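You operate a simulated robot arm through the tools that you are given. There is no shell and no other tool.

Carry out the task below with a simulated robot arm. There is one attempt and no reset: what you move stays moved.

JOB
Put things in order on the ends bench top. At the end: the mini grey bobbin stands where the mini yellow bobbin stood; the mini yellow bobbin stands where the pink tub stood; the pink tub is on the big white bobbin; one of the middle blue weights from the ends bench top is on top of the white tub; whatever was shut is shut again. Leave all else as you found it, and nothing knocked over.

The check looks at the end state, three seconds after you hand in, the way a careful person would. Anything else that was tipped, shoved, dropped, spilled or broken makes it a failure.

ROBOT AND FRAMES
A 6-joint arm with a two-finger gripper, fixed in place. Base frame: the origin is at the foot of the arm, x ahead of it, y to its left, z up; the work surface is at about z = 0. Units: m, rad, N and s.
With the tool pointing down near the work surface it reaches from about 0.24 to 0.62 m from the base axis. Its first joint turns from -1.152 to 1.152 rad. Payload 1.37 kg.
The tool frame sits at the grasp point between the pads (the TCP): z along the fingers, y along the line on which they close. The tips reach 0.022 m beyond it. Largest opening 0.092 m; the body of the gripper starts 0.065 m behind the TCP.
Orientation is that of the tool frame in the base frame, as a unit quaternion [w, x, y, z]. With the fingers straight down and closing along the base's y, the tool's x points along the base's -x, its y along +y and its z along -z.

CONTROLS
- The arm moves only by the tool play_rows. Its argument "motion" is a list of rows, each a list of 3 entries, a list of its own where there are three numbers: the shift along the tool's x, y, z in mm, then the turn, a rotation vector about the tool's x, y, z in degrees, then the gripper command, from -1 (fully open) to 1 (shut), values between in proportion. In form: [[[tx, ty, tz], [wx, wy, wz], hand], ...]. A call has 1 to 20 rows; each row shifts and turns the commanded pose from where the row before left it, along the tool's axes as they then stand. Each row takes 0.2 s and may step no farther than 0.05 m and 0.15 rad from the row before; otherwise, or with a gripper value out of range, the whole call is refused. A pose out of reach is approached as far as the arm can. The call stops where the force on the tool passes 40 N (or 10 N more than at its start, if that is more) or the arm is blocked; 0.2 s more then pass. The fingers move at their own pace and stop on an object; they squeeze with about 26 N. The grip force told is the motor's: it shows also when the fingers shut on nothing. Time passes only in rows, and 0.2 s behind the last, so rows that do not move let the fingers close. It gives the time, the measured TCP pose, the force on the tool (base axes), the opening and the grip force at its end, in the units of the frame above (readings bear some noise), with the torque about the TCP (base axes, N m) and any sound that the robot's microphone picked up.
- Cameras (640 x 400 px; columns grow to the right, rows downward): "scene" is fixed at [0.0246, -0.4318, 0.5729]; the picture's right is [0.83, -0.56, 0.00], its down [-0.38, -0.57, -0.73] and it looks along [0.41, 0.60, -0.69] (base axes); focal length 274 px, centre (320, 200). "wrist" rides on the gripper at [0.071, 0.019, -0.102] in the tool frame; the picture's right is [-0.26, 0.97, 0.00], its down [-0.75, -0.20, -0.62] and it looks along [-0.60, -0.16, 0.78] (tool axes); focal length 280 px, centre (320, 200). There is no depth. A picture from a camera that has moved, and an enlarged one, comes with that camera's place and axes in the base frame and with its lens.
- capture(camera): a new picture of that camera. It takes no simulated time.
- close_up(camera, box): a new picture of the part [left, top, right, bottom] of that camera's present view, enlarged. It takes no simulated time.
- close_job(): hands the job in; it is judged then, once.

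Nothing tells you positions but the pictures and the camera data. Unless the task says otherwise, let go and move clear before handing in.

The tools are called after "Call:" as name(argument=value, ...) on one line, values as JSON. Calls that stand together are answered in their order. play_rows: Moves the arm, as the interface text tells. Its arguments: {"type":"object","properties":{"motion":{"type":"array","items":{"type":"array"}}},"required":["motion"]} The other tools are called the same way: capture (camera) takes a picture; close_up (camera, box) takes an enlarged picture of a part of a camera's view; close_job () hands the job in.

At the start:

```text
time_s: 0.0
tool_pos: [0.4184, 0.0643, 0.3235]
ee_rot: [0.001, 0.0, 1.0, 0.0]
contact_force: [0.9, -1.1, -0.1]
ft_torque: [-0.01, -0.02, -0.02]
finger_gap: 0.0919
finger_force: 0.1
```

scene: 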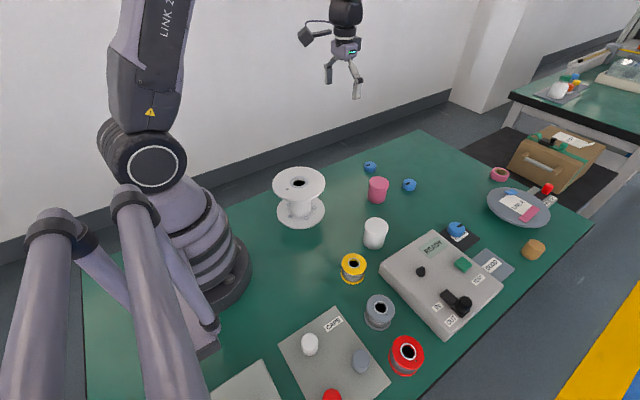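
wrist: 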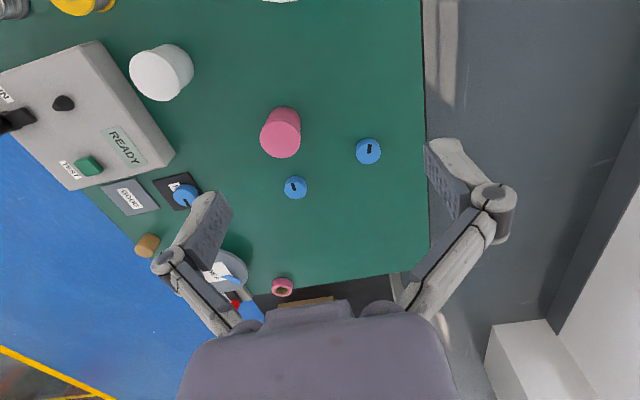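

I see a bench with a white bobbin, pink and white tubs, yellow, grey and red bobbins, blue weights, a machine box and a cap tray. I'll look closer before moving anything.

Call:
close_up(camera="scene", box=[240, 130, 440, 255])

Call:
close_up(camera="scene", box=[200, 240, 440, 400])

Call:
close_up(camera="scene", box=[380, 150, 580, 275])

Call:
close_up(camera="scene", box=[480, 50, 640, 150])

Call:
close_up(camera="scene", box=[360, 215, 520, 345])

```text
3.20 times, centred on (340, 192) of scene
camera zoom: at [0.0246, -0.4318, 0.5729], right [0.83, -0.56, 0.0], down [-0.38, -0.57, -0.73], along [0.41, 0.6, -0.69], focal length 877 px, centre (256, 224)
```

zoom: 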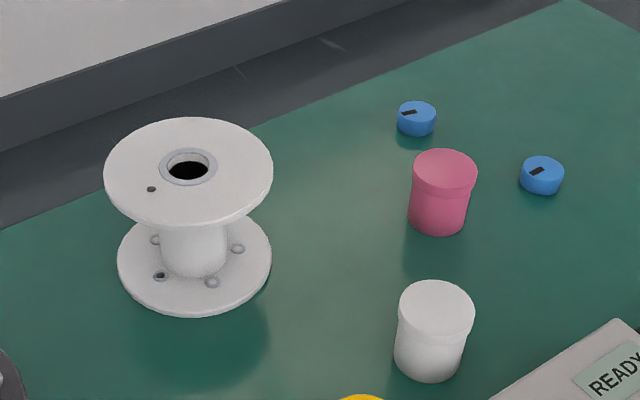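

```text
2.50 times, centred on (320, 320) of scene
camera zoom: at [0.0246, -0.4318, 0.5729], right [0.83, -0.56, 0.0], down [-0.38, -0.57, -0.73], along [0.41, 0.6, -0.69], focal length 685 px, centre (320, -100)
```

zoom: 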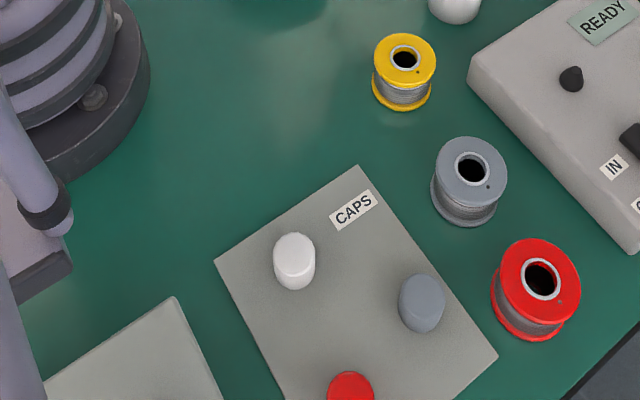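

```text
3.20 times, centred on (480, 212) of scene
camera zoom: at [0.0246, -0.4318, 0.5729], right [0.83, -0.56, 0.0], down [-0.38, -0.57, -0.73], along [0.41, 0.6, -0.69], focal length 877 px, centre (-192, 160)
```

zoom: 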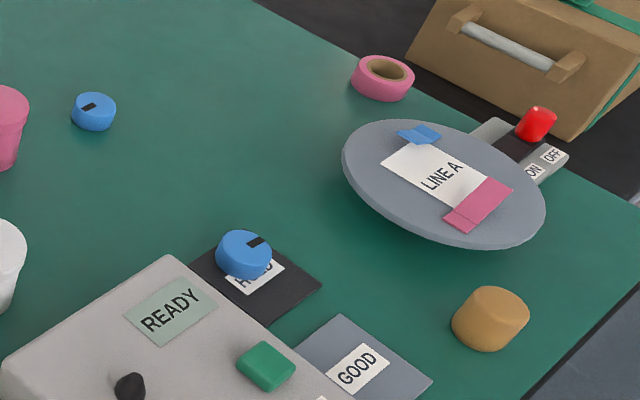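

```text
4.00 times, centred on (560, 100) of scene
camera zoom: at [0.0246, -0.4318, 0.5729], right [0.83, -0.56, 0.0], down [-0.38, -0.57, -0.73], along [0.41, 0.6, -0.69], focal length 1096 px, centre (-640, 600)
```

zoom: 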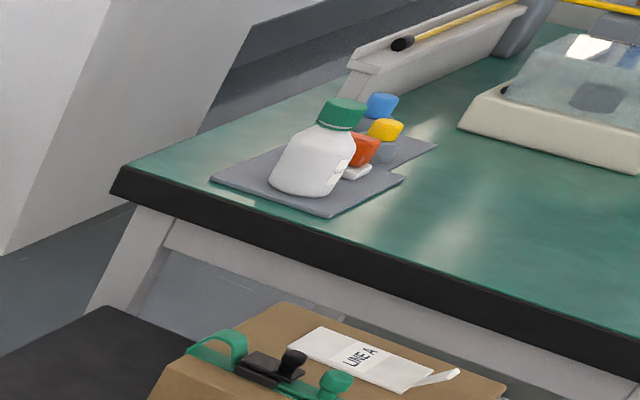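

```text
3.08 times, centred on (440, 280) of scene
camera zoom: at [0.0246, -0.4318, 0.5729], right [0.83, -0.56, 0.0], down [-0.38, -0.57, -0.73], along [0.41, 0.6, -0.69], focal length 843 px, centre (-49, -46)
```

zoom: 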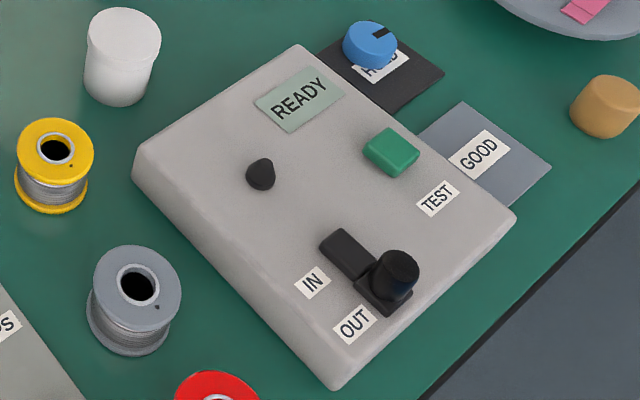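

The objects are identified. The pink tub is near (0.515,-0.02), the white bobbin near (0.287,0.05) with its top at about 0.115, the yellow bobbin near (0.287,-0.187), and the grey bobbin near (0.262,-0.299). First I'll move above the pink tub and measure it with the wrist camera.

Call:
play_rows(motion=[[[-24, -21, 30], [0, 0, 0], -1], [[-24, -21, 30], [0, 0, 0], -1], [[-24, -21, 30], [0, 0, 0], -1], [[-24, -22, 30], [0, 0, 0], -1], [[0, 0, 0], [0, 0, 0], -1]])

Call:
capture(camera="wrist")

Call:
capture(camera="scene")

```text
time_s: 1.2
tool_pos: [0.517, -0.0278, 0.2038]
ee_rot: [0.0, 0.0, 1.0, 0.0]
contact_force: [0.9, -0.8, 0.2]
ft_torque: [0.0, 0.02, 0.0]
finger_gap: 0.0918
finger_force: 0.1
```

```text
taken
camera wrist: at [0.4466, -0.0083, 0.3044], right [0.26, 0.97, 0.0], down [0.75, -0.2, 0.63], along [0.6, -0.16, -0.78], focal length 280 px, centre (320, 200)
```

wrist: 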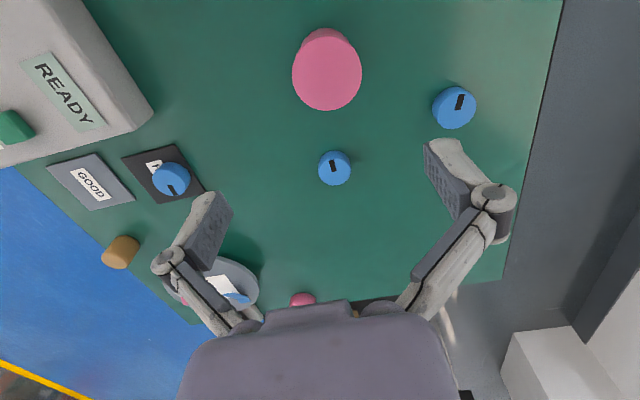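

```text
taken
```

scene: 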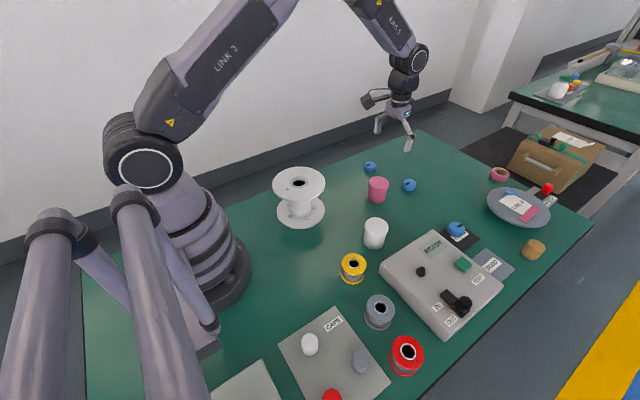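

Call:
play_rows(motion=[[[0, 0, 0], [0, 0, 0], -1]])

Call:
close_up(camera="wrist", box=[260, 0, 500, 150])

Call:
close_up(camera="wrist", box=[80, 100, 400, 300])

```text
time_s: 1.6
tool_pos: [0.5169, -0.0272, 0.2027]
ee_rot: [-0.001, 0.0, 1.0, 0.0]
contact_force: [-0.5, 0.1, 0.3]
ft_torque: [-0.01, -0.01, 0.03]
finger_gap: 0.0918
finger_force: 0.1
```

```text
2.67 times, centred on (380, 75) of wrist
camera zoom: at [0.4463, -0.008, 0.3046], right [0.26, 0.97, 0.0], down [0.75, -0.2, 0.62], along [0.6, -0.16, -0.78], focal length 748 px, centre (160, 533)
```

zoom: 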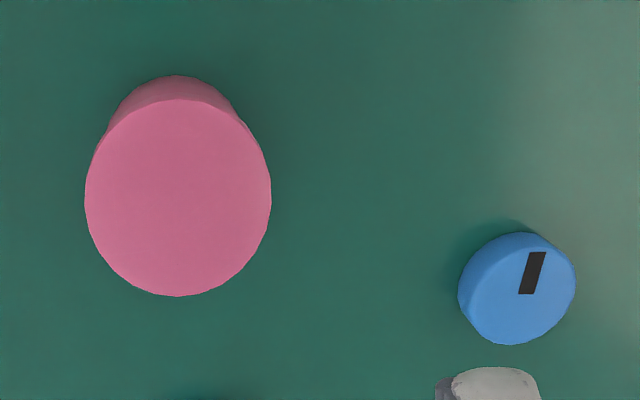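

```text
2.00 times, centred on (240, 200) of wrist
camera zoom: at [0.4463, -0.008, 0.3046], right [0.26, 0.97, 0.0], down [0.75, -0.2, 0.62], along [0.6, -0.16, -0.78], focal length 561 px, centre (480, 200)
```

zoom: 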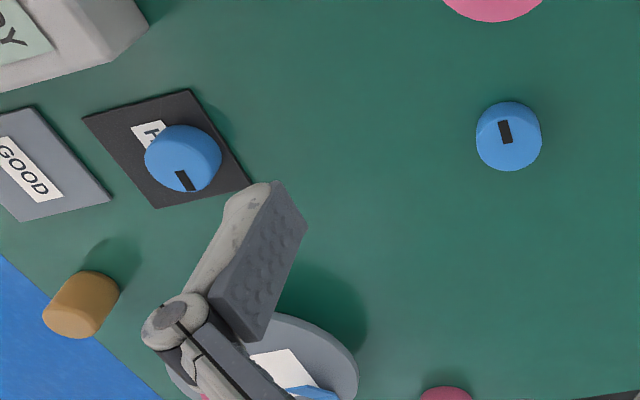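

The pink tub measures about (0.513,-0.0195) with its top near 0.053. Blue weight A is near (0.588,0.101). I'll line up over the pink tub and go down.

Call:
play_rows(motion=[[[4, 7.5, 0], [0, 0, 0], -1], [[0, 0, 40], [0, 0, 0], -1], [[0, 0, 40], [0, 0, 0], -1], [[0, 0, 30], [0, 0, 0], -1], [[0, 0, 0], [0, 0, 0], -1]])

Call:
capture(camera="wrist")

Call:
close_up(camera="scene", box=[300, 100, 460, 200])

```text
time_s: 2.8
tool_pos: [0.5113, -0.016, 0.0942]
ee_rot: [0.0, -0.001, 1.0, 0.0]
contact_force: [-0.4, 1.0, -0.4]
ft_torque: [-0.01, -0.01, -0.01]
finger_gap: 0.0917
finger_force: 0.0
```

```text
taken
camera wrist: at [0.4411, 0.0038, 0.1958], right [0.26, 0.97, 0.0], down [0.75, -0.2, 0.63], along [0.6, -0.16, -0.78], focal length 280 px, centre (320, 200)
```

wrist: 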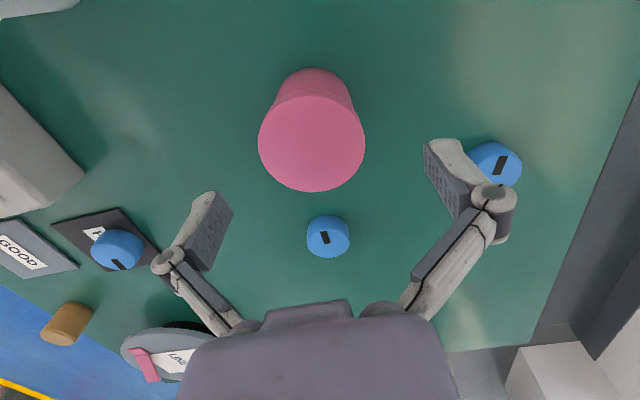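

```text
4.00 times, centred on (380, 150) of scene
camera zoom: at [0.0246, -0.4318, 0.5729], right [0.83, -0.56, 0.0], down [-0.38, -0.57, -0.73], along [0.41, 0.6, -0.69], focal length 1096 px, centre (80, 400)
```

zoom: 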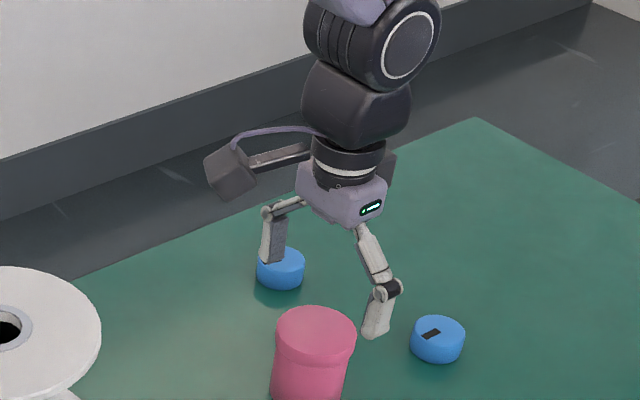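

The tub sits about 4 mm to the -y side of the TCP. I'll correct that, go down and grip.

Call:
play_rows(motion=[[[0, -4, 20], [0, 0, 0], -1], [[0, 0, 25], [0, 0, 0], -1], [[0, 0, 18], [0, 0, 0], -1], [[0, 0, 0], [0, 0, 0], -1]])

Call:
capture(camera="wrist")

```text
time_s: 3.8
tool_pos: [0.5122, -0.017, 0.0281]
ee_rot: [0.0, 0.0, 1.0, -0.001]
contact_force: [0.1, 0.1, -0.1]
ft_torque: [0.0, -0.02, -0.01]
finger_gap: 0.092
finger_force: 0.0
```

```text
taken
camera wrist: at [0.4415, 0.0022, 0.1293], right [0.26, 0.97, 0.0], down [0.75, -0.2, 0.63], along [0.6, -0.16, -0.78], focal length 280 px, centre (320, 200)
```

wrist: 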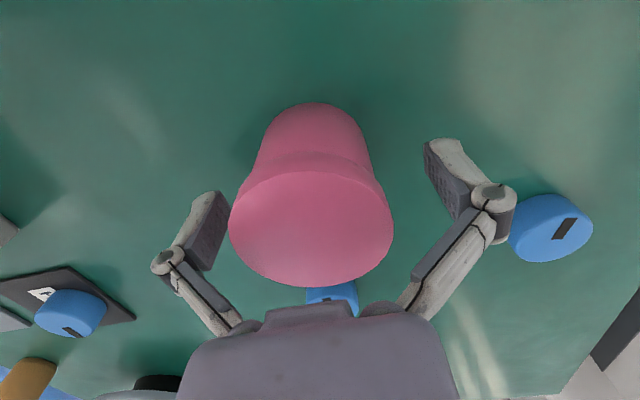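

Call:
play_rows(motion=[[[0, -3, 0], [0, 0, 0], -1], [[0, 0, 0], [0, 0, 0], 0.0], [[0, 0, 0], [0, 0, 0], 0.6], [[0, 0, 0], [0, 0, 0], 1], [[0, 0, 0], [0, 0, 0], 1], [[0, 0, 0], [0, 0, 0], 1]])

Call:
capture(camera="wrist")

```text
time_s: 5.2
tool_pos: [0.512, -0.0195, 0.0309]
ee_rot: [-0.001, 0.0, 1.0, 0.0]
contact_force: [-1.2, -4.3, 8.3]
ft_torque: [0.03, 0.05, 0.03]
finger_gap: 0.0552
finger_force: 25.7
```

```text
taken
camera wrist: at [0.4421, -0.0003, 0.1309], right [0.26, 0.97, 0.0], down [0.75, -0.2, 0.63], along [0.6, -0.16, -0.78], focal length 280 px, centre (320, 200)
```

wrist: 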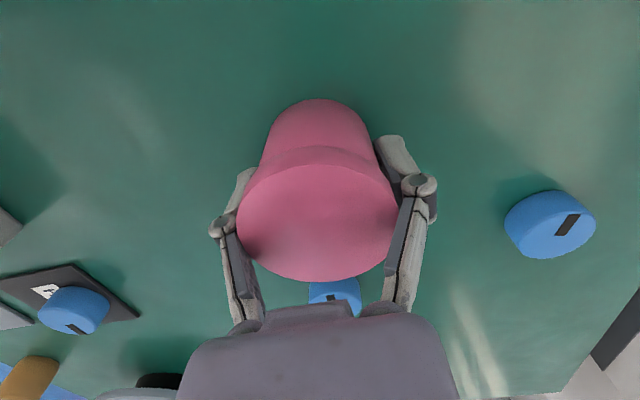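

The pink tub is gripped, and its home spot is recorded as (0.512,-0.0195). I'll lift it.

Call:
play_rows(motion=[[[0, 0, -10], [0, 0, 0], 1], [[0, 0, -25], [0, 0, 0], 1], [[0, 0, -35], [0, 0, 0], 1], [[0, 0, -40], [0, 0, 0], 1], [[0, 0, -40], [0, 0, 0], 1], [[0, 0, -30], [0, 0, 0], 1], [[0, 0, 0], [0, 0, 0], 1]])

Call:
capture(camera="scene")

Call:
capture(camera="wrist")

```text
time_s: 6.8
tool_pos: [0.5102, -0.0218, 0.2126]
ee_rot: [0.0, 0.0, 1.0, 0.0]
contact_force: [-0.1, 0.4, -2.2]
ft_torque: [0.02, 0.0, 0.01]
finger_gap: 0.055
finger_force: 25.8
```

```text
taken
```

scene: 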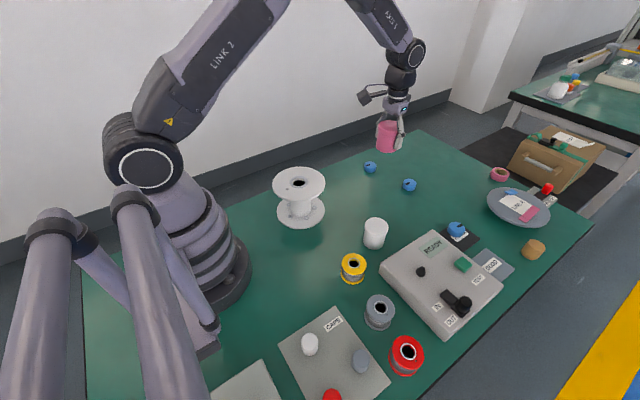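

```text
taken
camera wrist: at [0.4407, -0.0023, 0.3129], right [0.26, 0.97, 0.0], down [0.75, -0.2, 0.62], along [0.6, -0.16, -0.78], focal length 280 px, centre (320, 200)
```

wrist: 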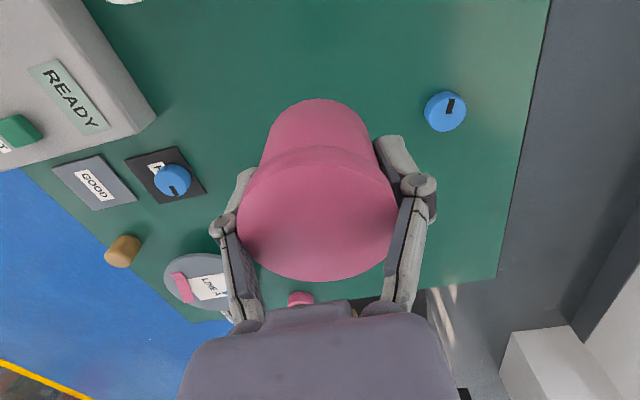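

The tub is held firmly and weighs about 0.22 kg. I'll carry it over to the white bobbin.

Call:
play_rows(motion=[[[15, 5, -10], [0, 0, 0], 1], [[30, 10, -10], [0, 0, 0], 1], [[30, 10, 0], [0, 0, 0], 1], [[30, 10, 0], [0, 0, 0], 1], [[30, 10, 0], [0, 0, 0], 1], [[30, 10, 0], [0, 0, 0], 1], [[30, 9, 0], [0, 0, 0], 1], [[20, 6, 0], [0, 0, 0], 1], [[8, 2, 0], [0, 0, 0], 1], [[0, 0, 0], [0, 0, 0], 1], [[0, 0, 0], [0, 0, 0], 1]])

Call:
close_up(camera="scene", box=[200, 50, 400, 250])

Call:
capture(camera="wrist")

```text
time_s: 9.2
tool_pos: [0.2877, 0.0522, 0.2309]
ee_rot: [0.0, 0.0, 1.0, -0.001]
contact_force: [-0.6, 0.0, -0.8]
ft_torque: [-0.01, 0.01, -0.03]
finger_gap: 0.0545
finger_force: 25.6
```

```text
2.00 times, centred on (300, 150) of scene
camera zoom: at [0.0246, -0.4318, 0.5729], right [0.83, -0.56, 0.0], down [-0.38, -0.57, -0.73], along [0.41, 0.6, -0.69], focal length 548 px, centre (360, 300)
```

zoom: 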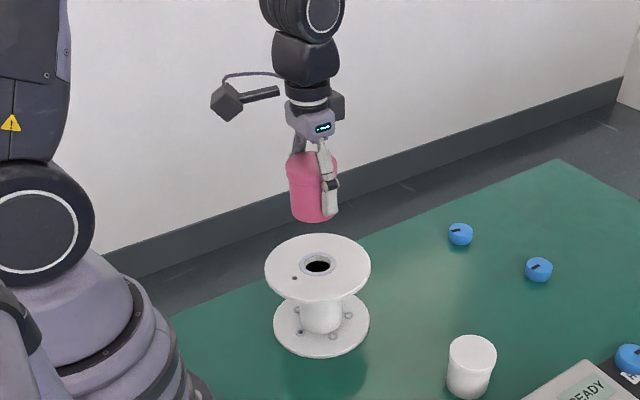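

```text
taken
camera wrist: at [0.218, 0.0715, 0.3323], right [0.26, 0.97, 0.0], down [0.75, -0.2, 0.62], along [0.6, -0.16, -0.78], focal length 280 px, centre (320, 200)
```

wrist: 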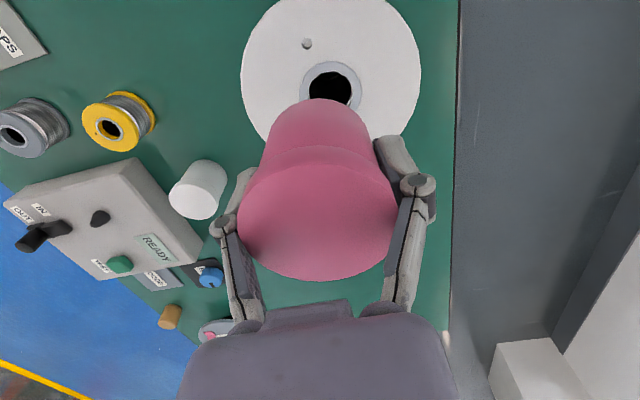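

Call:
close_up(camera="wrist", box=[220, 0, 440, 140])

Call:
close_up(camera="wrist", box=[0, 80, 240, 230])

```text
2.86 times, centred on (330, 70) of wrist
camera zoom: at [0.218, 0.0715, 0.3323], right [0.26, 0.97, 0.0], down [0.75, -0.2, 0.62], along [0.6, -0.16, -0.78], focal length 801 px, centre (291, 571)
```

zoom: 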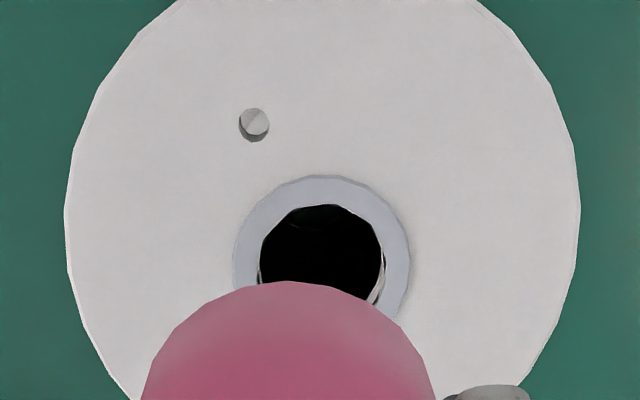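

```text
2.67 times, centred on (120, 155) of wrist
camera zoom: at [0.218, 0.0715, 0.3323], right [0.26, 0.97, 0.0], down [0.75, -0.2, 0.62], along [0.6, -0.16, -0.78], focal length 748 px, centre (853, 320)
```

zoom: 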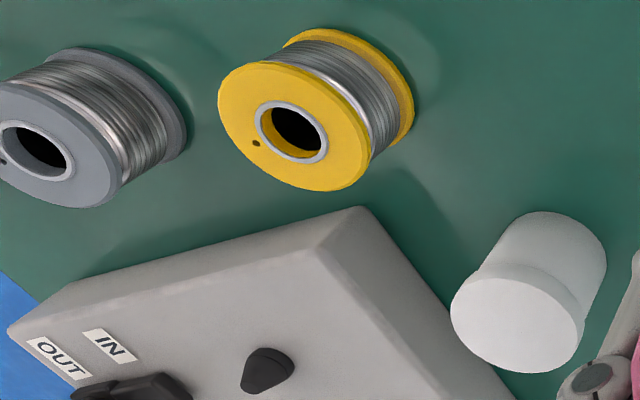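

The wrist view puts the bobbin hole at about (0.286,0.061), so I'll shift about 9 mm in y and come down partway.

Call:
play_rows(motion=[[[1.5, 9, 0], [0, 0, 0], 1], [[0, 0, 25], [0, 0, 0], 1], [[0, 0, 25], [0, 0, 0], 1], [[0, 0, 15], [0, 0, 0], 1], [[0, 0, 0], [0, 0, 0], 1], [[0, 0, 0], [0, 0, 0], 1]])

Call:
close_up(camera="scene", box=[230, 100, 370, 240])

Call:
capture(camera="wrist")

```text
time_s: 10.6
tool_pos: [0.2874, 0.0604, 0.1669]
ee_rot: [0.0, 0.0, 1.0, 0.0]
contact_force: [0.3, 1.1, -2.6]
ft_torque: [0.0, -0.01, 0.01]
finger_gap: 0.0543
finger_force: 25.6
```

```text
2.86 times, centred on (300, 170) of scene
camera zoom: at [0.0246, -0.4318, 0.5729], right [0.83, -0.56, 0.0], down [-0.38, -0.57, -0.73], along [0.41, 0.6, -0.69], focal length 783 px, centre (377, 286)
```

zoom: 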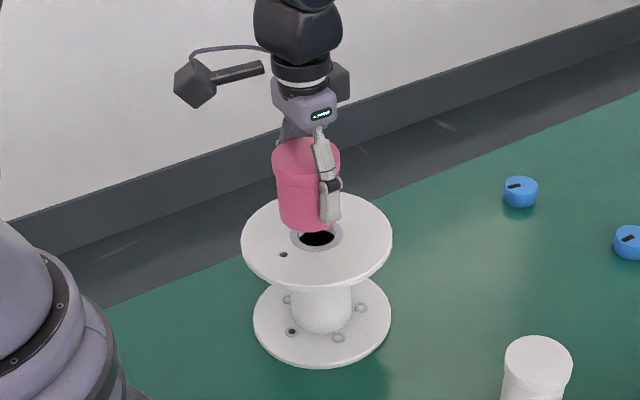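

```text
taken
camera wrist: at [0.217, 0.0806, 0.2676], right [0.26, 0.97, 0.0], down [0.75, -0.2, 0.63], along [0.6, -0.16, -0.78], focal length 280 px, centre (320, 200)
```

wrist: 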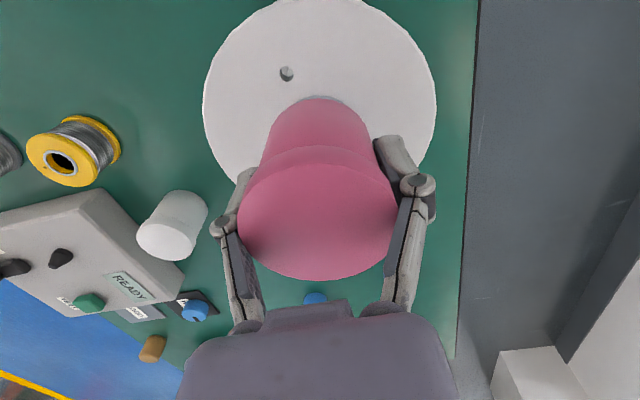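

Call:
play_rows(motion=[[[0, 0, 8], [0, 0, 0], 1], [[0, 0, 6], [0, 0, 0], 1], [[0, 0, 0], [0, 0, 0], 1]])

Call:
close_up(camera="scene", box=[250, 130, 350, 230])

```text
time_s: 11.4
tool_pos: [0.2877, 0.0601, 0.1529]
ee_rot: [0.0, 0.001, 1.0, 0.0]
contact_force: [0.7, -1.0, -0.7]
ft_torque: [0.01, -0.03, -0.01]
finger_gap: 0.0544
finger_force: 26.2
```

```text
4.00 times, centred on (300, 180) of scene
camera zoom: at [0.0246, -0.4318, 0.5729], right [0.83, -0.56, 0.0], down [-0.38, -0.57, -0.73], along [0.41, 0.6, -0.69], focal length 1096 px, centre (400, 280)
```

zoom: 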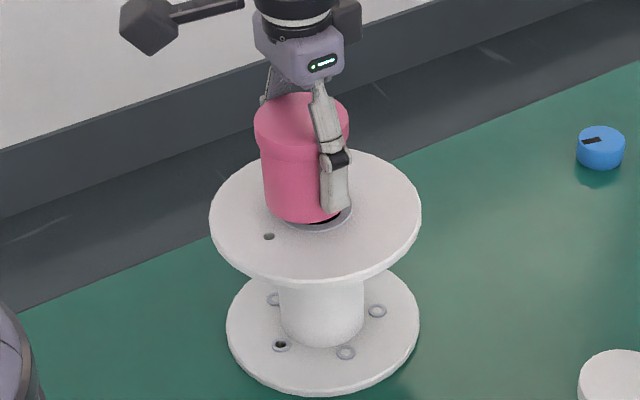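

Only a few millimetres remain. I'll step down slowly until I feel contact.

Call:
play_rows(motion=[[[0, 0, 3], [0, 0, 0], 1], [[0, 0, 2], [0, 0, 0], 1], [[0, 0, 0], [0, 0, 0], 1]])

Call:
close_up(camera="scene", box=[250, 130, 350, 230])

```text
time_s: 12.2
tool_pos: [0.2879, 0.0609, 0.1474]
ee_rot: [0.0, 0.0, 1.0, 0.0]
contact_force: [0.0, 0.1, -0.8]
ft_torque: [0.04, -0.02, 0.01]
finger_gap: 0.0538
finger_force: 26.0
```

```text
4.00 times, centred on (300, 180) of scene
camera zoom: at [0.0246, -0.4318, 0.5729], right [0.83, -0.56, 0.0], down [-0.38, -0.57, -0.73], along [0.41, 0.6, -0.69], focal length 1096 px, centre (400, 280)
```

zoom: 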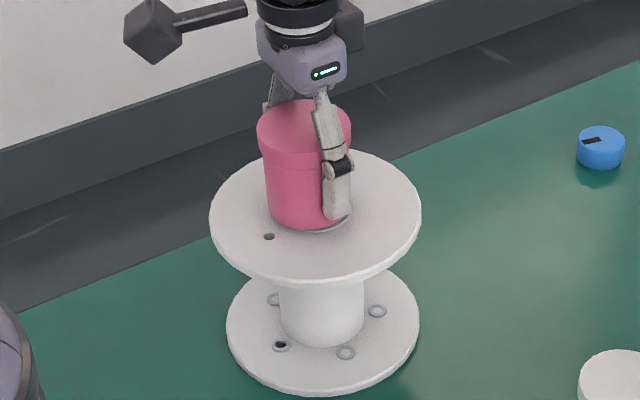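

Call:
play_rows(motion=[[[0, 0, 2], [0, 0, 0], 1], [[0, 0, 0], [0, 0, 0], 1]])

Call:
play_rows(motion=[[[0, 0, 1.5], [0, 0, 0], 1], [[0, 0, 0], [0, 0, 0], 1]])

```text
time_s: 12.8
tool_pos: [0.2875, 0.0609, 0.1441]
ee_rot: [-0.001, 0.0, 1.0, 0.0]
contact_force: [0.1, -0.9, 0.0]
ft_torque: [-0.01, -0.01, -0.03]
finger_gap: 0.0538
finger_force: 25.6
```

```text
time_s: 13.4
tool_pos: [0.2876, 0.0608, 0.1442]
ee_rot: [0.0, 0.0, 1.0, 0.0]
contact_force: [0.3, 0.3, -0.3]
ft_torque: [0.0, -0.01, -0.01]
finger_gap: 0.0539
finger_force: 25.8
```

Call:
play_rows(motion=[[[0, 0, 2], [0, 0, 0], 1], [[0, 0, 0], [0, 0, 0], 1]])

Call:
close_up(camera="scene", box=[270, 140, 330, 200])

```text
time_s: 14.0
tool_pos: [0.2872, 0.0599, 0.1415]
ee_rot: [0.001, 0.0, 1.0, -0.001]
contact_force: [1.0, -0.5, -0.3]
ft_torque: [0.05, 0.02, -0.01]
finger_gap: 0.054
finger_force: 26.8
```

```text
6.67 times, centred on (300, 170) of scene
camera zoom: at [0.0246, -0.4318, 0.5729], right [0.83, -0.56, 0.0], down [-0.38, -0.57, -0.73], along [0.41, 0.6, -0.69], focal length 1827 px, centre (453, 400)
```

zoom: 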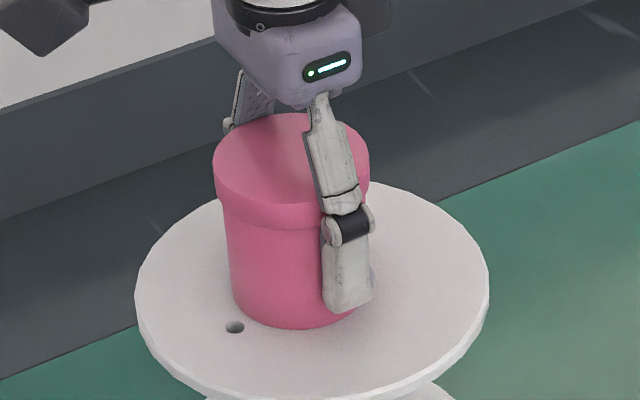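

Call:
play_rows(motion=[[[0, 0, 1.5], [0, 0, 0], 1], [[0, 0, 0], [0, 0, 0], 1]])

Call:
play_rows(motion=[[[0, 0, 1.5], [0, 0, 0], 1], [[0, 0, 0], [0, 0, 0], 1]])

Call:
close_up(camera="scene", box=[270, 140, 330, 200])

```text
time_s: 14.6
tool_pos: [0.2862, 0.0589, 0.1412]
ee_rot: [0.001, 0.0, 1.0, 0.0]
contact_force: [-6.9, 6.5, 37.4]
ft_torque: [0.27, 0.27, 0.02]
finger_gap: 0.0539
finger_force: 25.9
```

```text
time_s: 15.2
tool_pos: [0.2869, 0.0582, 0.1383]
ee_rot: [0.002, 0.0, 1.0, 0.001]
contact_force: [-1.3, 0.4, 43.2]
ft_torque: [0.01, -0.04, -0.01]
finger_gap: 0.0559
finger_force: 25.3
```

```text
6.67 times, centred on (300, 170) of scene
camera zoom: at [0.0244, -0.4319, 0.5729], right [0.83, -0.56, 0.0], down [-0.38, -0.57, -0.73], along [0.41, 0.6, -0.69], focal length 1827 px, centre (453, 400)
```

zoom: 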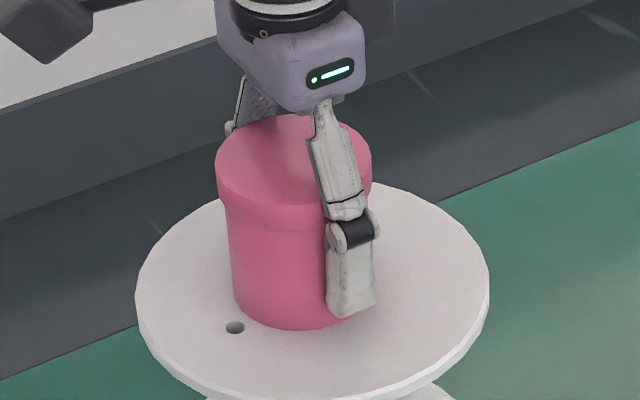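

The tub is touching the flange, and I pressed a little too hard. I'll back off slightly and let go.

Call:
play_rows(motion=[[[0, 0, -1.5], [0, 0, 0], 1], [[0, 0, 0], [0, 0, 0], 1]])

```text
time_s: 15.8
tool_pos: [0.2882, 0.0596, 0.1394]
ee_rot: [0.001, 0.001, 1.0, 0.0]
contact_force: [5.1, -0.6, 17.1]
ft_torque: [-0.03, -0.36, 0.0]
finger_gap: 0.0556
finger_force: 25.9
```

Call:
play_rows(motion=[[[0, 0, -0.7], [0, 0, 0], 1], [[0, 0, 0], [0, 0, 0], 0.0], [[0, 0, 0], [0, 0, 0], -0.5], [[0, 0, 0], [0, 0, 0], -1], [[0, 0, 0], [0, 0, 0], -1], [[0, 0, 0], [0, 0, 0], -1]])

Call:
close_up(camera="scene", box=[250, 130, 350, 230])

Call:
capture(camera="wrist")

```text
time_s: 17.2
tool_pos: [0.287, 0.0597, 0.14]
ee_rot: [-0.001, 0.0, 1.0, 0.0]
contact_force: [-0.5, 0.6, 0.9]
ft_torque: [0.02, -0.03, 0.03]
finger_gap: 0.0921
finger_force: 0.2
```

```text
4.00 times, centred on (300, 180) of scene
camera zoom: at [0.0246, -0.4318, 0.5729], right [0.83, -0.56, 0.0], down [-0.38, -0.57, -0.73], along [0.41, 0.6, -0.69], focal length 1096 px, centre (400, 280)
```

zoom: 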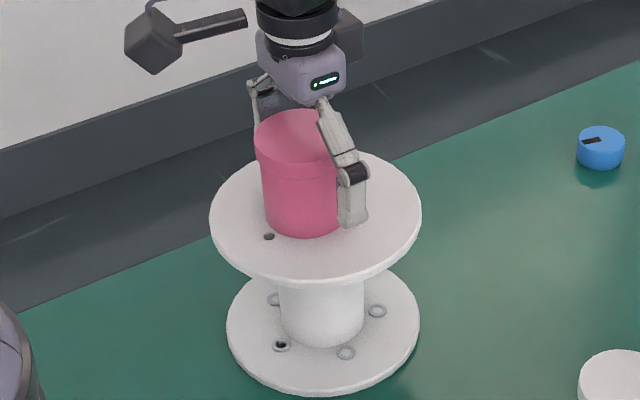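

```text
taken
camera wrist: at [0.2168, 0.0795, 0.2414], right [0.26, 0.97, 0.0], down [0.75, -0.2, 0.63], along [0.6, -0.16, -0.78], focal length 280 px, centre (320, 200)
```

wrist: 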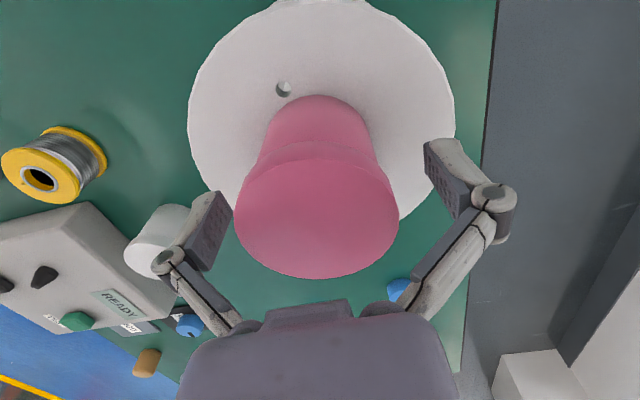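

The pink tub stands on the bobbin. I'll rise and go to look at the yellow bobbin.

Call:
play_rows(motion=[[[0, 0, -15], [0, 0, 0], -1], [[0, 0, -40], [0, 0, 0], -1], [[0, 0, -45], [0, 0, 0], -1], [[0, -49, 0], [0, 0, 0], -1], [[0, -49, 0], [0, 0, 0], -1], [[0, -49, 0], [0, 0, 0], -1], [[0, -49, 0], [0, 0, 0], -1], [[0, -49, 0], [0, 0, 0], -1], [[0, 0, 40], [0, 0, 0], -1], [[0, 0, 40], [0, 0, 0], -1], [[0, 0, 0], [0, 0, 0], -1], [[0, 0, 0], [0, 0, 0], -1]])

Call:
capture(camera="wrist")

Call:
capture(camera="scene")

```text
time_s: 19.8
tool_pos: [0.2868, -0.1842, 0.1582]
ee_rot: [0.0, 0.0, 1.0, 0.0]
contact_force: [-1.2, 0.5, 0.3]
ft_torque: [0.03, 0.02, 0.02]
finger_gap: 0.0921
finger_force: 0.0
```

```text
taken
camera wrist: at [0.2175, -0.1653, 0.2597], right [0.26, 0.97, 0.0], down [0.75, -0.2, 0.63], along [0.6, -0.16, -0.78], focal length 280 px, centre (320, 200)
```

wrist: 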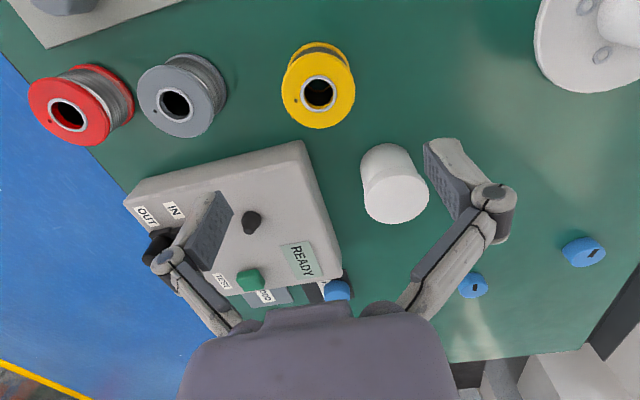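

```text
taken
```

scene: 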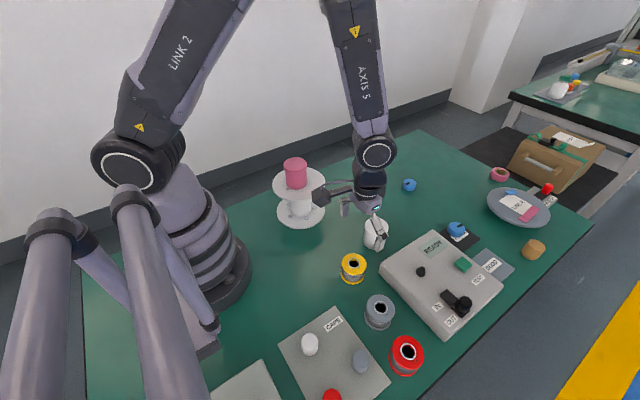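

Call:
close_up(camera="wrist", box=[240, 20, 400, 140])

Call:
close_up(camera="wrist", box=[20, 30, 260, 180])

Call:
close_up(camera="wrist", box=[320, 120, 480, 240])

```text
3.33 times, centred on (320, 80) of wrist
camera zoom: at [0.2175, -0.1653, 0.2597], right [0.26, 0.97, 0.0], down [0.75, -0.2, 0.63], along [0.6, -0.16, -0.78], focal length 935 px, centre (320, 600)
```

zoom: 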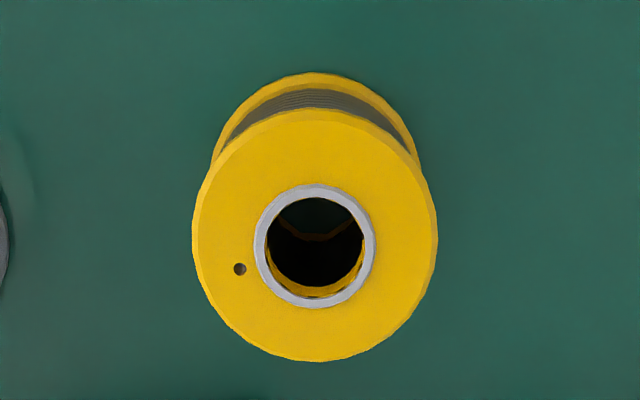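

```text
2.67 times, centred on (140, 105) of wrist
camera zoom: at [0.2175, -0.1653, 0.2597], right [0.26, 0.97, 0.0], down [0.75, -0.2, 0.63], along [0.6, -0.16, -0.78], focal length 748 px, centre (800, 453)
```

zoom: 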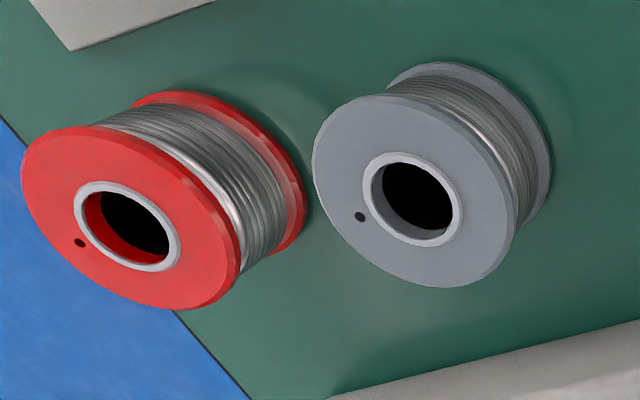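

```text
3.33 times, centred on (400, 180) of wrist
camera zoom: at [0.2175, -0.1653, 0.2597], right [0.26, 0.97, 0.0], down [0.75, -0.2, 0.63], along [0.6, -0.16, -0.78], focal length 935 px, centre (53, 267)
```

zoom: 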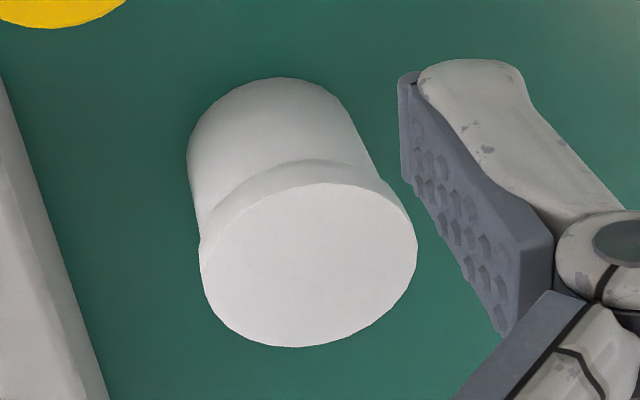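

The yellow bobbin is at (0.285,-0.185), nearly under the TCP. I'll go down and grip it.

Call:
play_rows(motion=[[[2, -1, 35], [0, 0, 0], -1], [[0, 0, 35], [0, 0, 0], -1], [[0, 0, 30], [0, 0, 0], -1], [[0, 0, 18], [0, 0, 0], -1], [[0, 0, 10], [0, 0, 0], -1], [[0, 0, 0], [0, 0, 0], -1]])

Call:
capture(camera="wrist")

Call:
close_up(camera="scene", box=[300, 200, 420, 320])

```text
time_s: 21.2
tool_pos: [0.2853, -0.1855, 0.0308]
ee_rot: [0.0, 0.0, 1.0, 0.0]
contact_force: [-0.3, -0.2, -0.5]
ft_torque: [-0.02, 0.0, -0.02]
finger_gap: 0.092
finger_force: 0.1
```

```text
taken
camera wrist: at [0.2151, -0.1662, 0.1318], right [0.26, 0.97, 0.0], down [0.75, -0.2, 0.63], along [0.6, -0.16, -0.78], focal length 280 px, centre (320, 200)
```

wrist: 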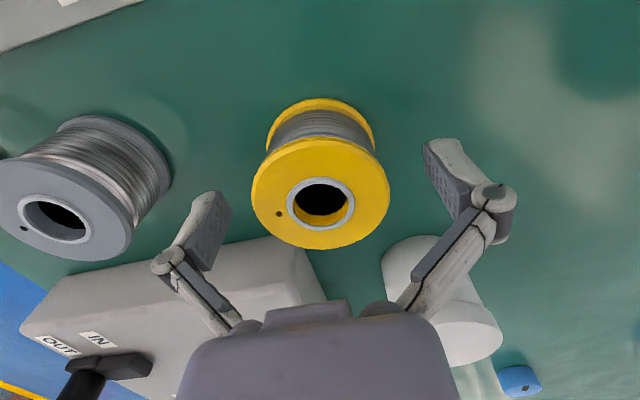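

```text
3.33 times, centred on (360, 260) of scene
camera zoom: at [0.0246, -0.4318, 0.5729], right [0.83, -0.56, 0.0], down [-0.38, -0.57, -0.73], along [0.41, 0.6, -0.69], focal length 913 px, centre (187, 0)
```

zoom: 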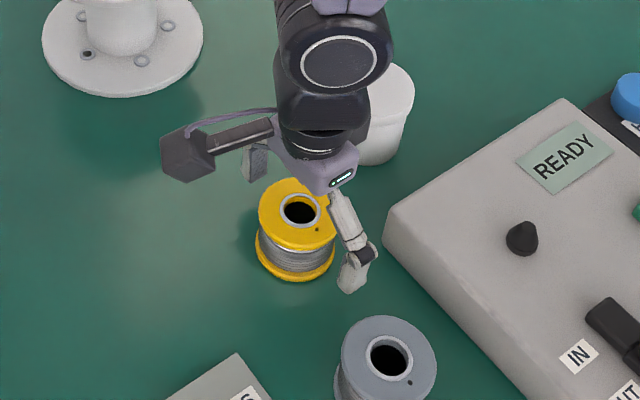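

Call:
play_rows(motion=[[[0, 0, 0], [0, 0, 0], 0.0], [[0, 0, 0], [0, 0, 0], 0.6], [[0, 0, 0], [0, 0, 0], 1], [[0, 0, 0], [0, 0, 0], 1], [[0, 0, 0], [0, 0, 0], 1]])

Call:
capture(camera="wrist")

```text
time_s: 22.4
tool_pos: [0.2851, -0.1856, 0.031]
ee_rot: [0.001, 0.0, 1.0, -0.001]
contact_force: [-0.9, 2.8, 6.1]
ft_torque: [-0.03, 0.08, -0.04]
finger_gap: 0.0542
finger_force: 25.8
```

```text
taken
camera wrist: at [0.215, -0.1661, 0.1322], right [0.26, 0.97, 0.0], down [0.75, -0.2, 0.62], along [0.6, -0.16, -0.78], focal length 280 px, centre (320, 200)
```

wrist: 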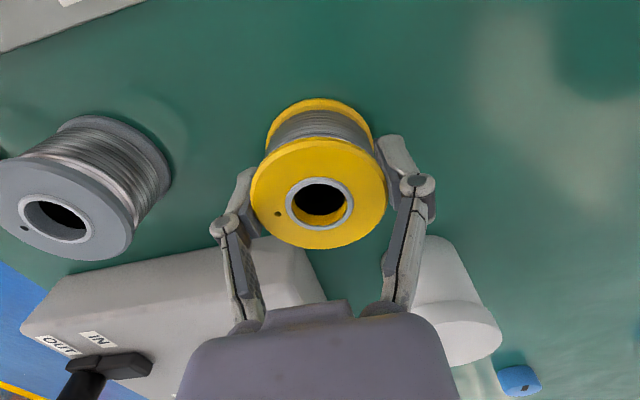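

The yellow bobbin is gripped. I'll lift it and carry it to the pink tub's old spot at (0.512,-0.0195).

Call:
play_rows(motion=[[[0, 0, -10], [0, 0, 0], 1], [[0, 0, -25], [0, 0, 0], 1], [[0, 0, -35], [0, 0, 0], 1], [[0, 0, -40], [0, 0, 0], 1], [[0, 0, -40], [0, 0, 0], 1], [[0, 0, 0], [0, 0, 0], 1], [[-12, 9, 0], [0, 0, 0], 1], [[-25, 18, 0], [0, 0, 0], 1], [[-28, 20, 0], [0, 0, 0], 1], [[-28, 20, 0], [0, 0, 0], 1], [[-28, 20, 0], [0, 0, 0], 1], [[-28, 20, 0], [0, 0, 0], 1], [[-28, 21, 0], [0, 0, 0], 1], [[-25, 19, 0], [0, 0, 0], 1], [[-17, 13, 0], [0, 0, 0], 1], [[-8, 6, 0], [0, 0, 0], 1], [[0, 0, 0], [0, 0, 0], 1], [[0, 0, 0], [0, 0, 0], 1]])

Call:
capture(camera="wrist")

Call:
capture(camera="scene")

```text
time_s: 26.2
tool_pos: [0.5113, -0.0204, 0.1822]
ee_rot: [0.0, 0.0, 1.0, 0.0]
contact_force: [-0.6, 0.3, -1.1]
ft_torque: [0.02, -0.02, -0.01]
finger_gap: 0.0542
finger_force: 26.0
```

```text
taken
camera wrist: at [0.4411, -0.0016, 0.2828], right [0.26, 0.97, 0.0], down [0.75, -0.2, 0.62], along [0.6, -0.16, -0.78], focal length 280 px, centre (320, 200)
```

wrist: 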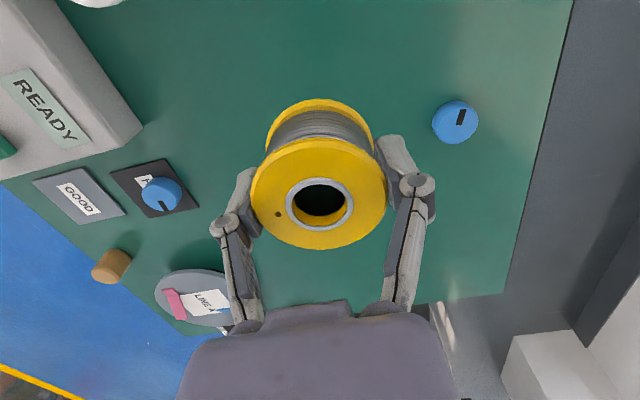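

```text
taken
```

scene: 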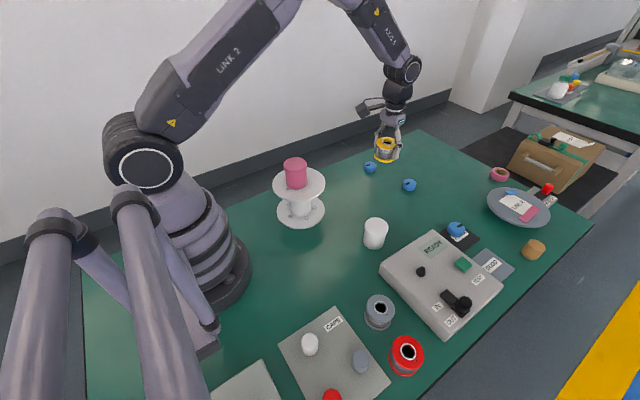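

The bobbin is over the target, so I'll go down.

Call:
play_rows(motion=[[[0, 0, 20], [0, 0, 0], 1], [[0, 0, 35], [0, 0, 0], 1], [[0, 0, 35], [0, 0, 0], 1], [[0, 0, 30], [0, 0, 0], 1], [[0, 0, 15], [0, 0, 0], 1], [[0, 0, 10], [0, 0, 0], 1], [[0, 0, 0], [0, 0, 0], 1]])

```text
time_s: 27.8
tool_pos: [0.5107, -0.021, 0.0384]
ee_rot: [0.0, 0.0, 1.0, 0.0]
contact_force: [0.5, -0.2, -2.1]
ft_torque: [-0.02, 0.0, 0.0]
finger_gap: 0.0541
finger_force: 26.2
```

Call:
play_rows(motion=[[[-1, 1, 4], [0, 0, 0], 1], [[0, 0, 1.5], [0, 0, 0], 1], [[0, 0, 0], [0, 0, 0], 1]])

```text
time_s: 28.6
tool_pos: [0.5127, -0.0201, 0.0328]
ee_rot: [-0.001, 0.001, 1.0, 0.0]
contact_force: [0.3, -0.3, -1.7]
ft_torque: [-0.03, -0.05, 0.01]
finger_gap: 0.054
finger_force: 26.5
```

Call:
play_rows(motion=[[[0, 0, 1], [0, 0, 0], 1], [[0, 0, 0], [0, 0, 0], 1]])

```text
time_s: 29.2
tool_pos: [0.5127, -0.0189, 0.0333]
ee_rot: [-0.001, 0.0, 1.0, 0.0]
contact_force: [-0.2, 0.9, -0.8]
ft_torque: [0.01, -0.03, 0.01]
finger_gap: 0.0542
finger_force: 26.3
```

Call:
play_rows(motion=[[[0, 0, 1], [0, 0, 0], 1], [[0, 0, 0], [0, 0, 0], 1]])

Call:
close_up(camera="scene", box=[340, 150, 420, 220])

```text
time_s: 29.8
tool_pos: [0.5123, -0.0176, 0.0321]
ee_rot: [0.0, 0.001, 1.0, 0.0]
contact_force: [-0.3, -0.1, -1.5]
ft_torque: [0.0, -0.02, 0.01]
finger_gap: 0.0539
finger_force: 26.1
```

```text
5.71 times, centred on (380, 185) of scene
camera zoom: at [0.0246, -0.4318, 0.5729], right [0.83, -0.56, 0.0], down [-0.38, -0.57, -0.73], along [0.41, 0.6, -0.69], focal length 1566 px, centre (-23, 286)
```

zoom: 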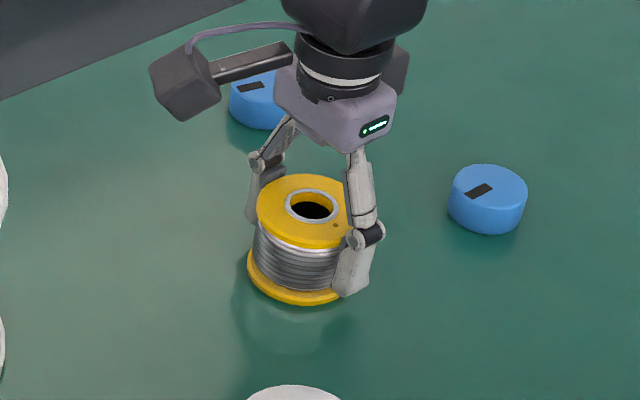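

Call:
play_rows(motion=[[[0, -1, 1], [0, 0, 0], 1], [[0, 0, 0], [0, 0, 0], 1]])

```text
time_s: 30.4
tool_pos: [0.5128, -0.0193, 0.0304]
ee_rot: [0.0, 0.001, 1.0, 0.001]
contact_force: [-2.8, 11.4, 13.5]
ft_torque: [0.08, 0.27, -0.23]
finger_gap: 0.0548
finger_force: 26.3
```

The bobbin is touching the bench, so I'll release it.

Call:
play_rows(motion=[[[0, 0, 0], [0, 0, 0], 0.2], [[0, 0, 0], [0, 0, 0], -0.3], [[0, 0, 0], [0, 0, 0], -0.7], [[0, 0, 0], [0, 0, 0], -1], [[0, 0, 0], [0, 0, 0], -1]])

Call:
capture(camera="wrist")

```text
time_s: 31.6
tool_pos: [0.5118, -0.019, 0.0297]
ee_rot: [0.0, 0.0, 1.0, 0.0]
contact_force: [-0.7, 0.3, -1.0]
ft_torque: [0.03, 0.0, -0.01]
finger_gap: 0.092
finger_force: 0.0
```

```text
taken
camera wrist: at [0.442, -0.0011, 0.131], right [0.26, 0.97, 0.0], down [0.75, -0.2, 0.63], along [0.6, -0.16, -0.78], focal length 280 px, centre (320, 200)
```

wrist: 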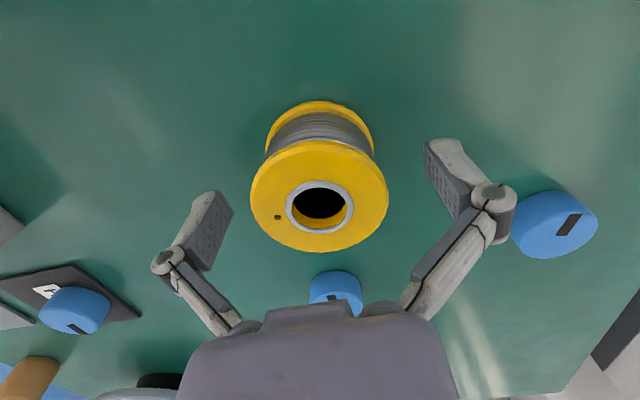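

The yellow bobbin stands at the pink tub's old spot. Next is blue weight A, near (0.588,0.101).

Call:
play_rows(motion=[[[0, 0, -15], [0, 0, 0], -1], [[0, 0, -45], [0, 0, 0], -1], [[0, 0, -40], [0, 0, 0], -1], [[-25, 40, 0], [0, 0, 0], -1], [[-25, 40, 0], [0, 0, 0], -1], [[-26, 40, 0], [0, 0, 0], -1], [[0, 0, 0], [0, 0, 0], -1], [[0, 0, 0], [0, 0, 0], -1]])

Call:
capture(camera="wrist")

Call:
capture(camera="scene")

```text
time_s: 33.4
tool_pos: [0.5884, 0.099, 0.1264]
ee_rot: [0.0, 0.0, 1.0, 0.0]
contact_force: [-0.5, -0.5, 0.1]
ft_torque: [0.0, 0.0, -0.01]
finger_gap: 0.092
finger_force: 0.1
```

```text
taken
camera wrist: at [0.5184, 0.1188, 0.2279], right [0.26, 0.96, 0.0], down [0.75, -0.2, 0.62], along [0.6, -0.16, -0.78], focal length 280 px, centre (320, 200)
```

wrist: 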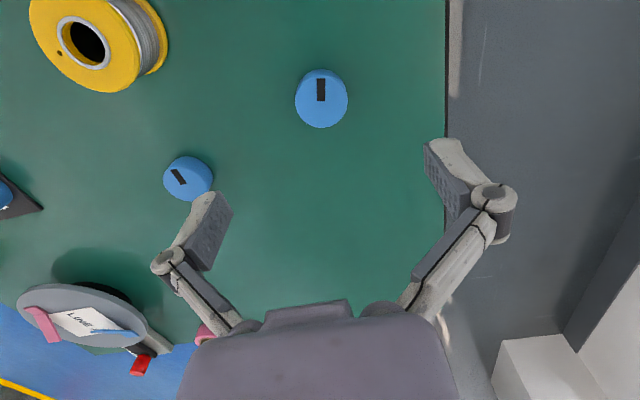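

```text
taken
```

scene: 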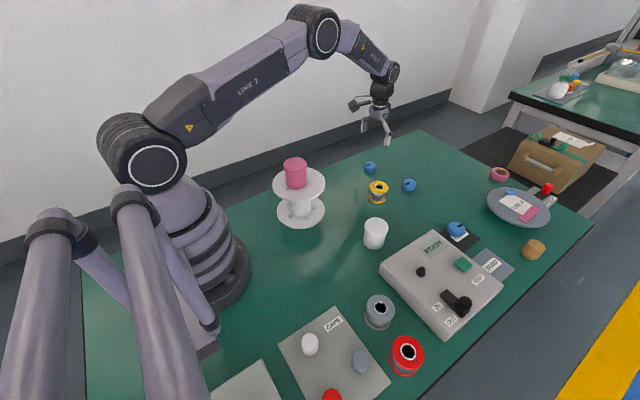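

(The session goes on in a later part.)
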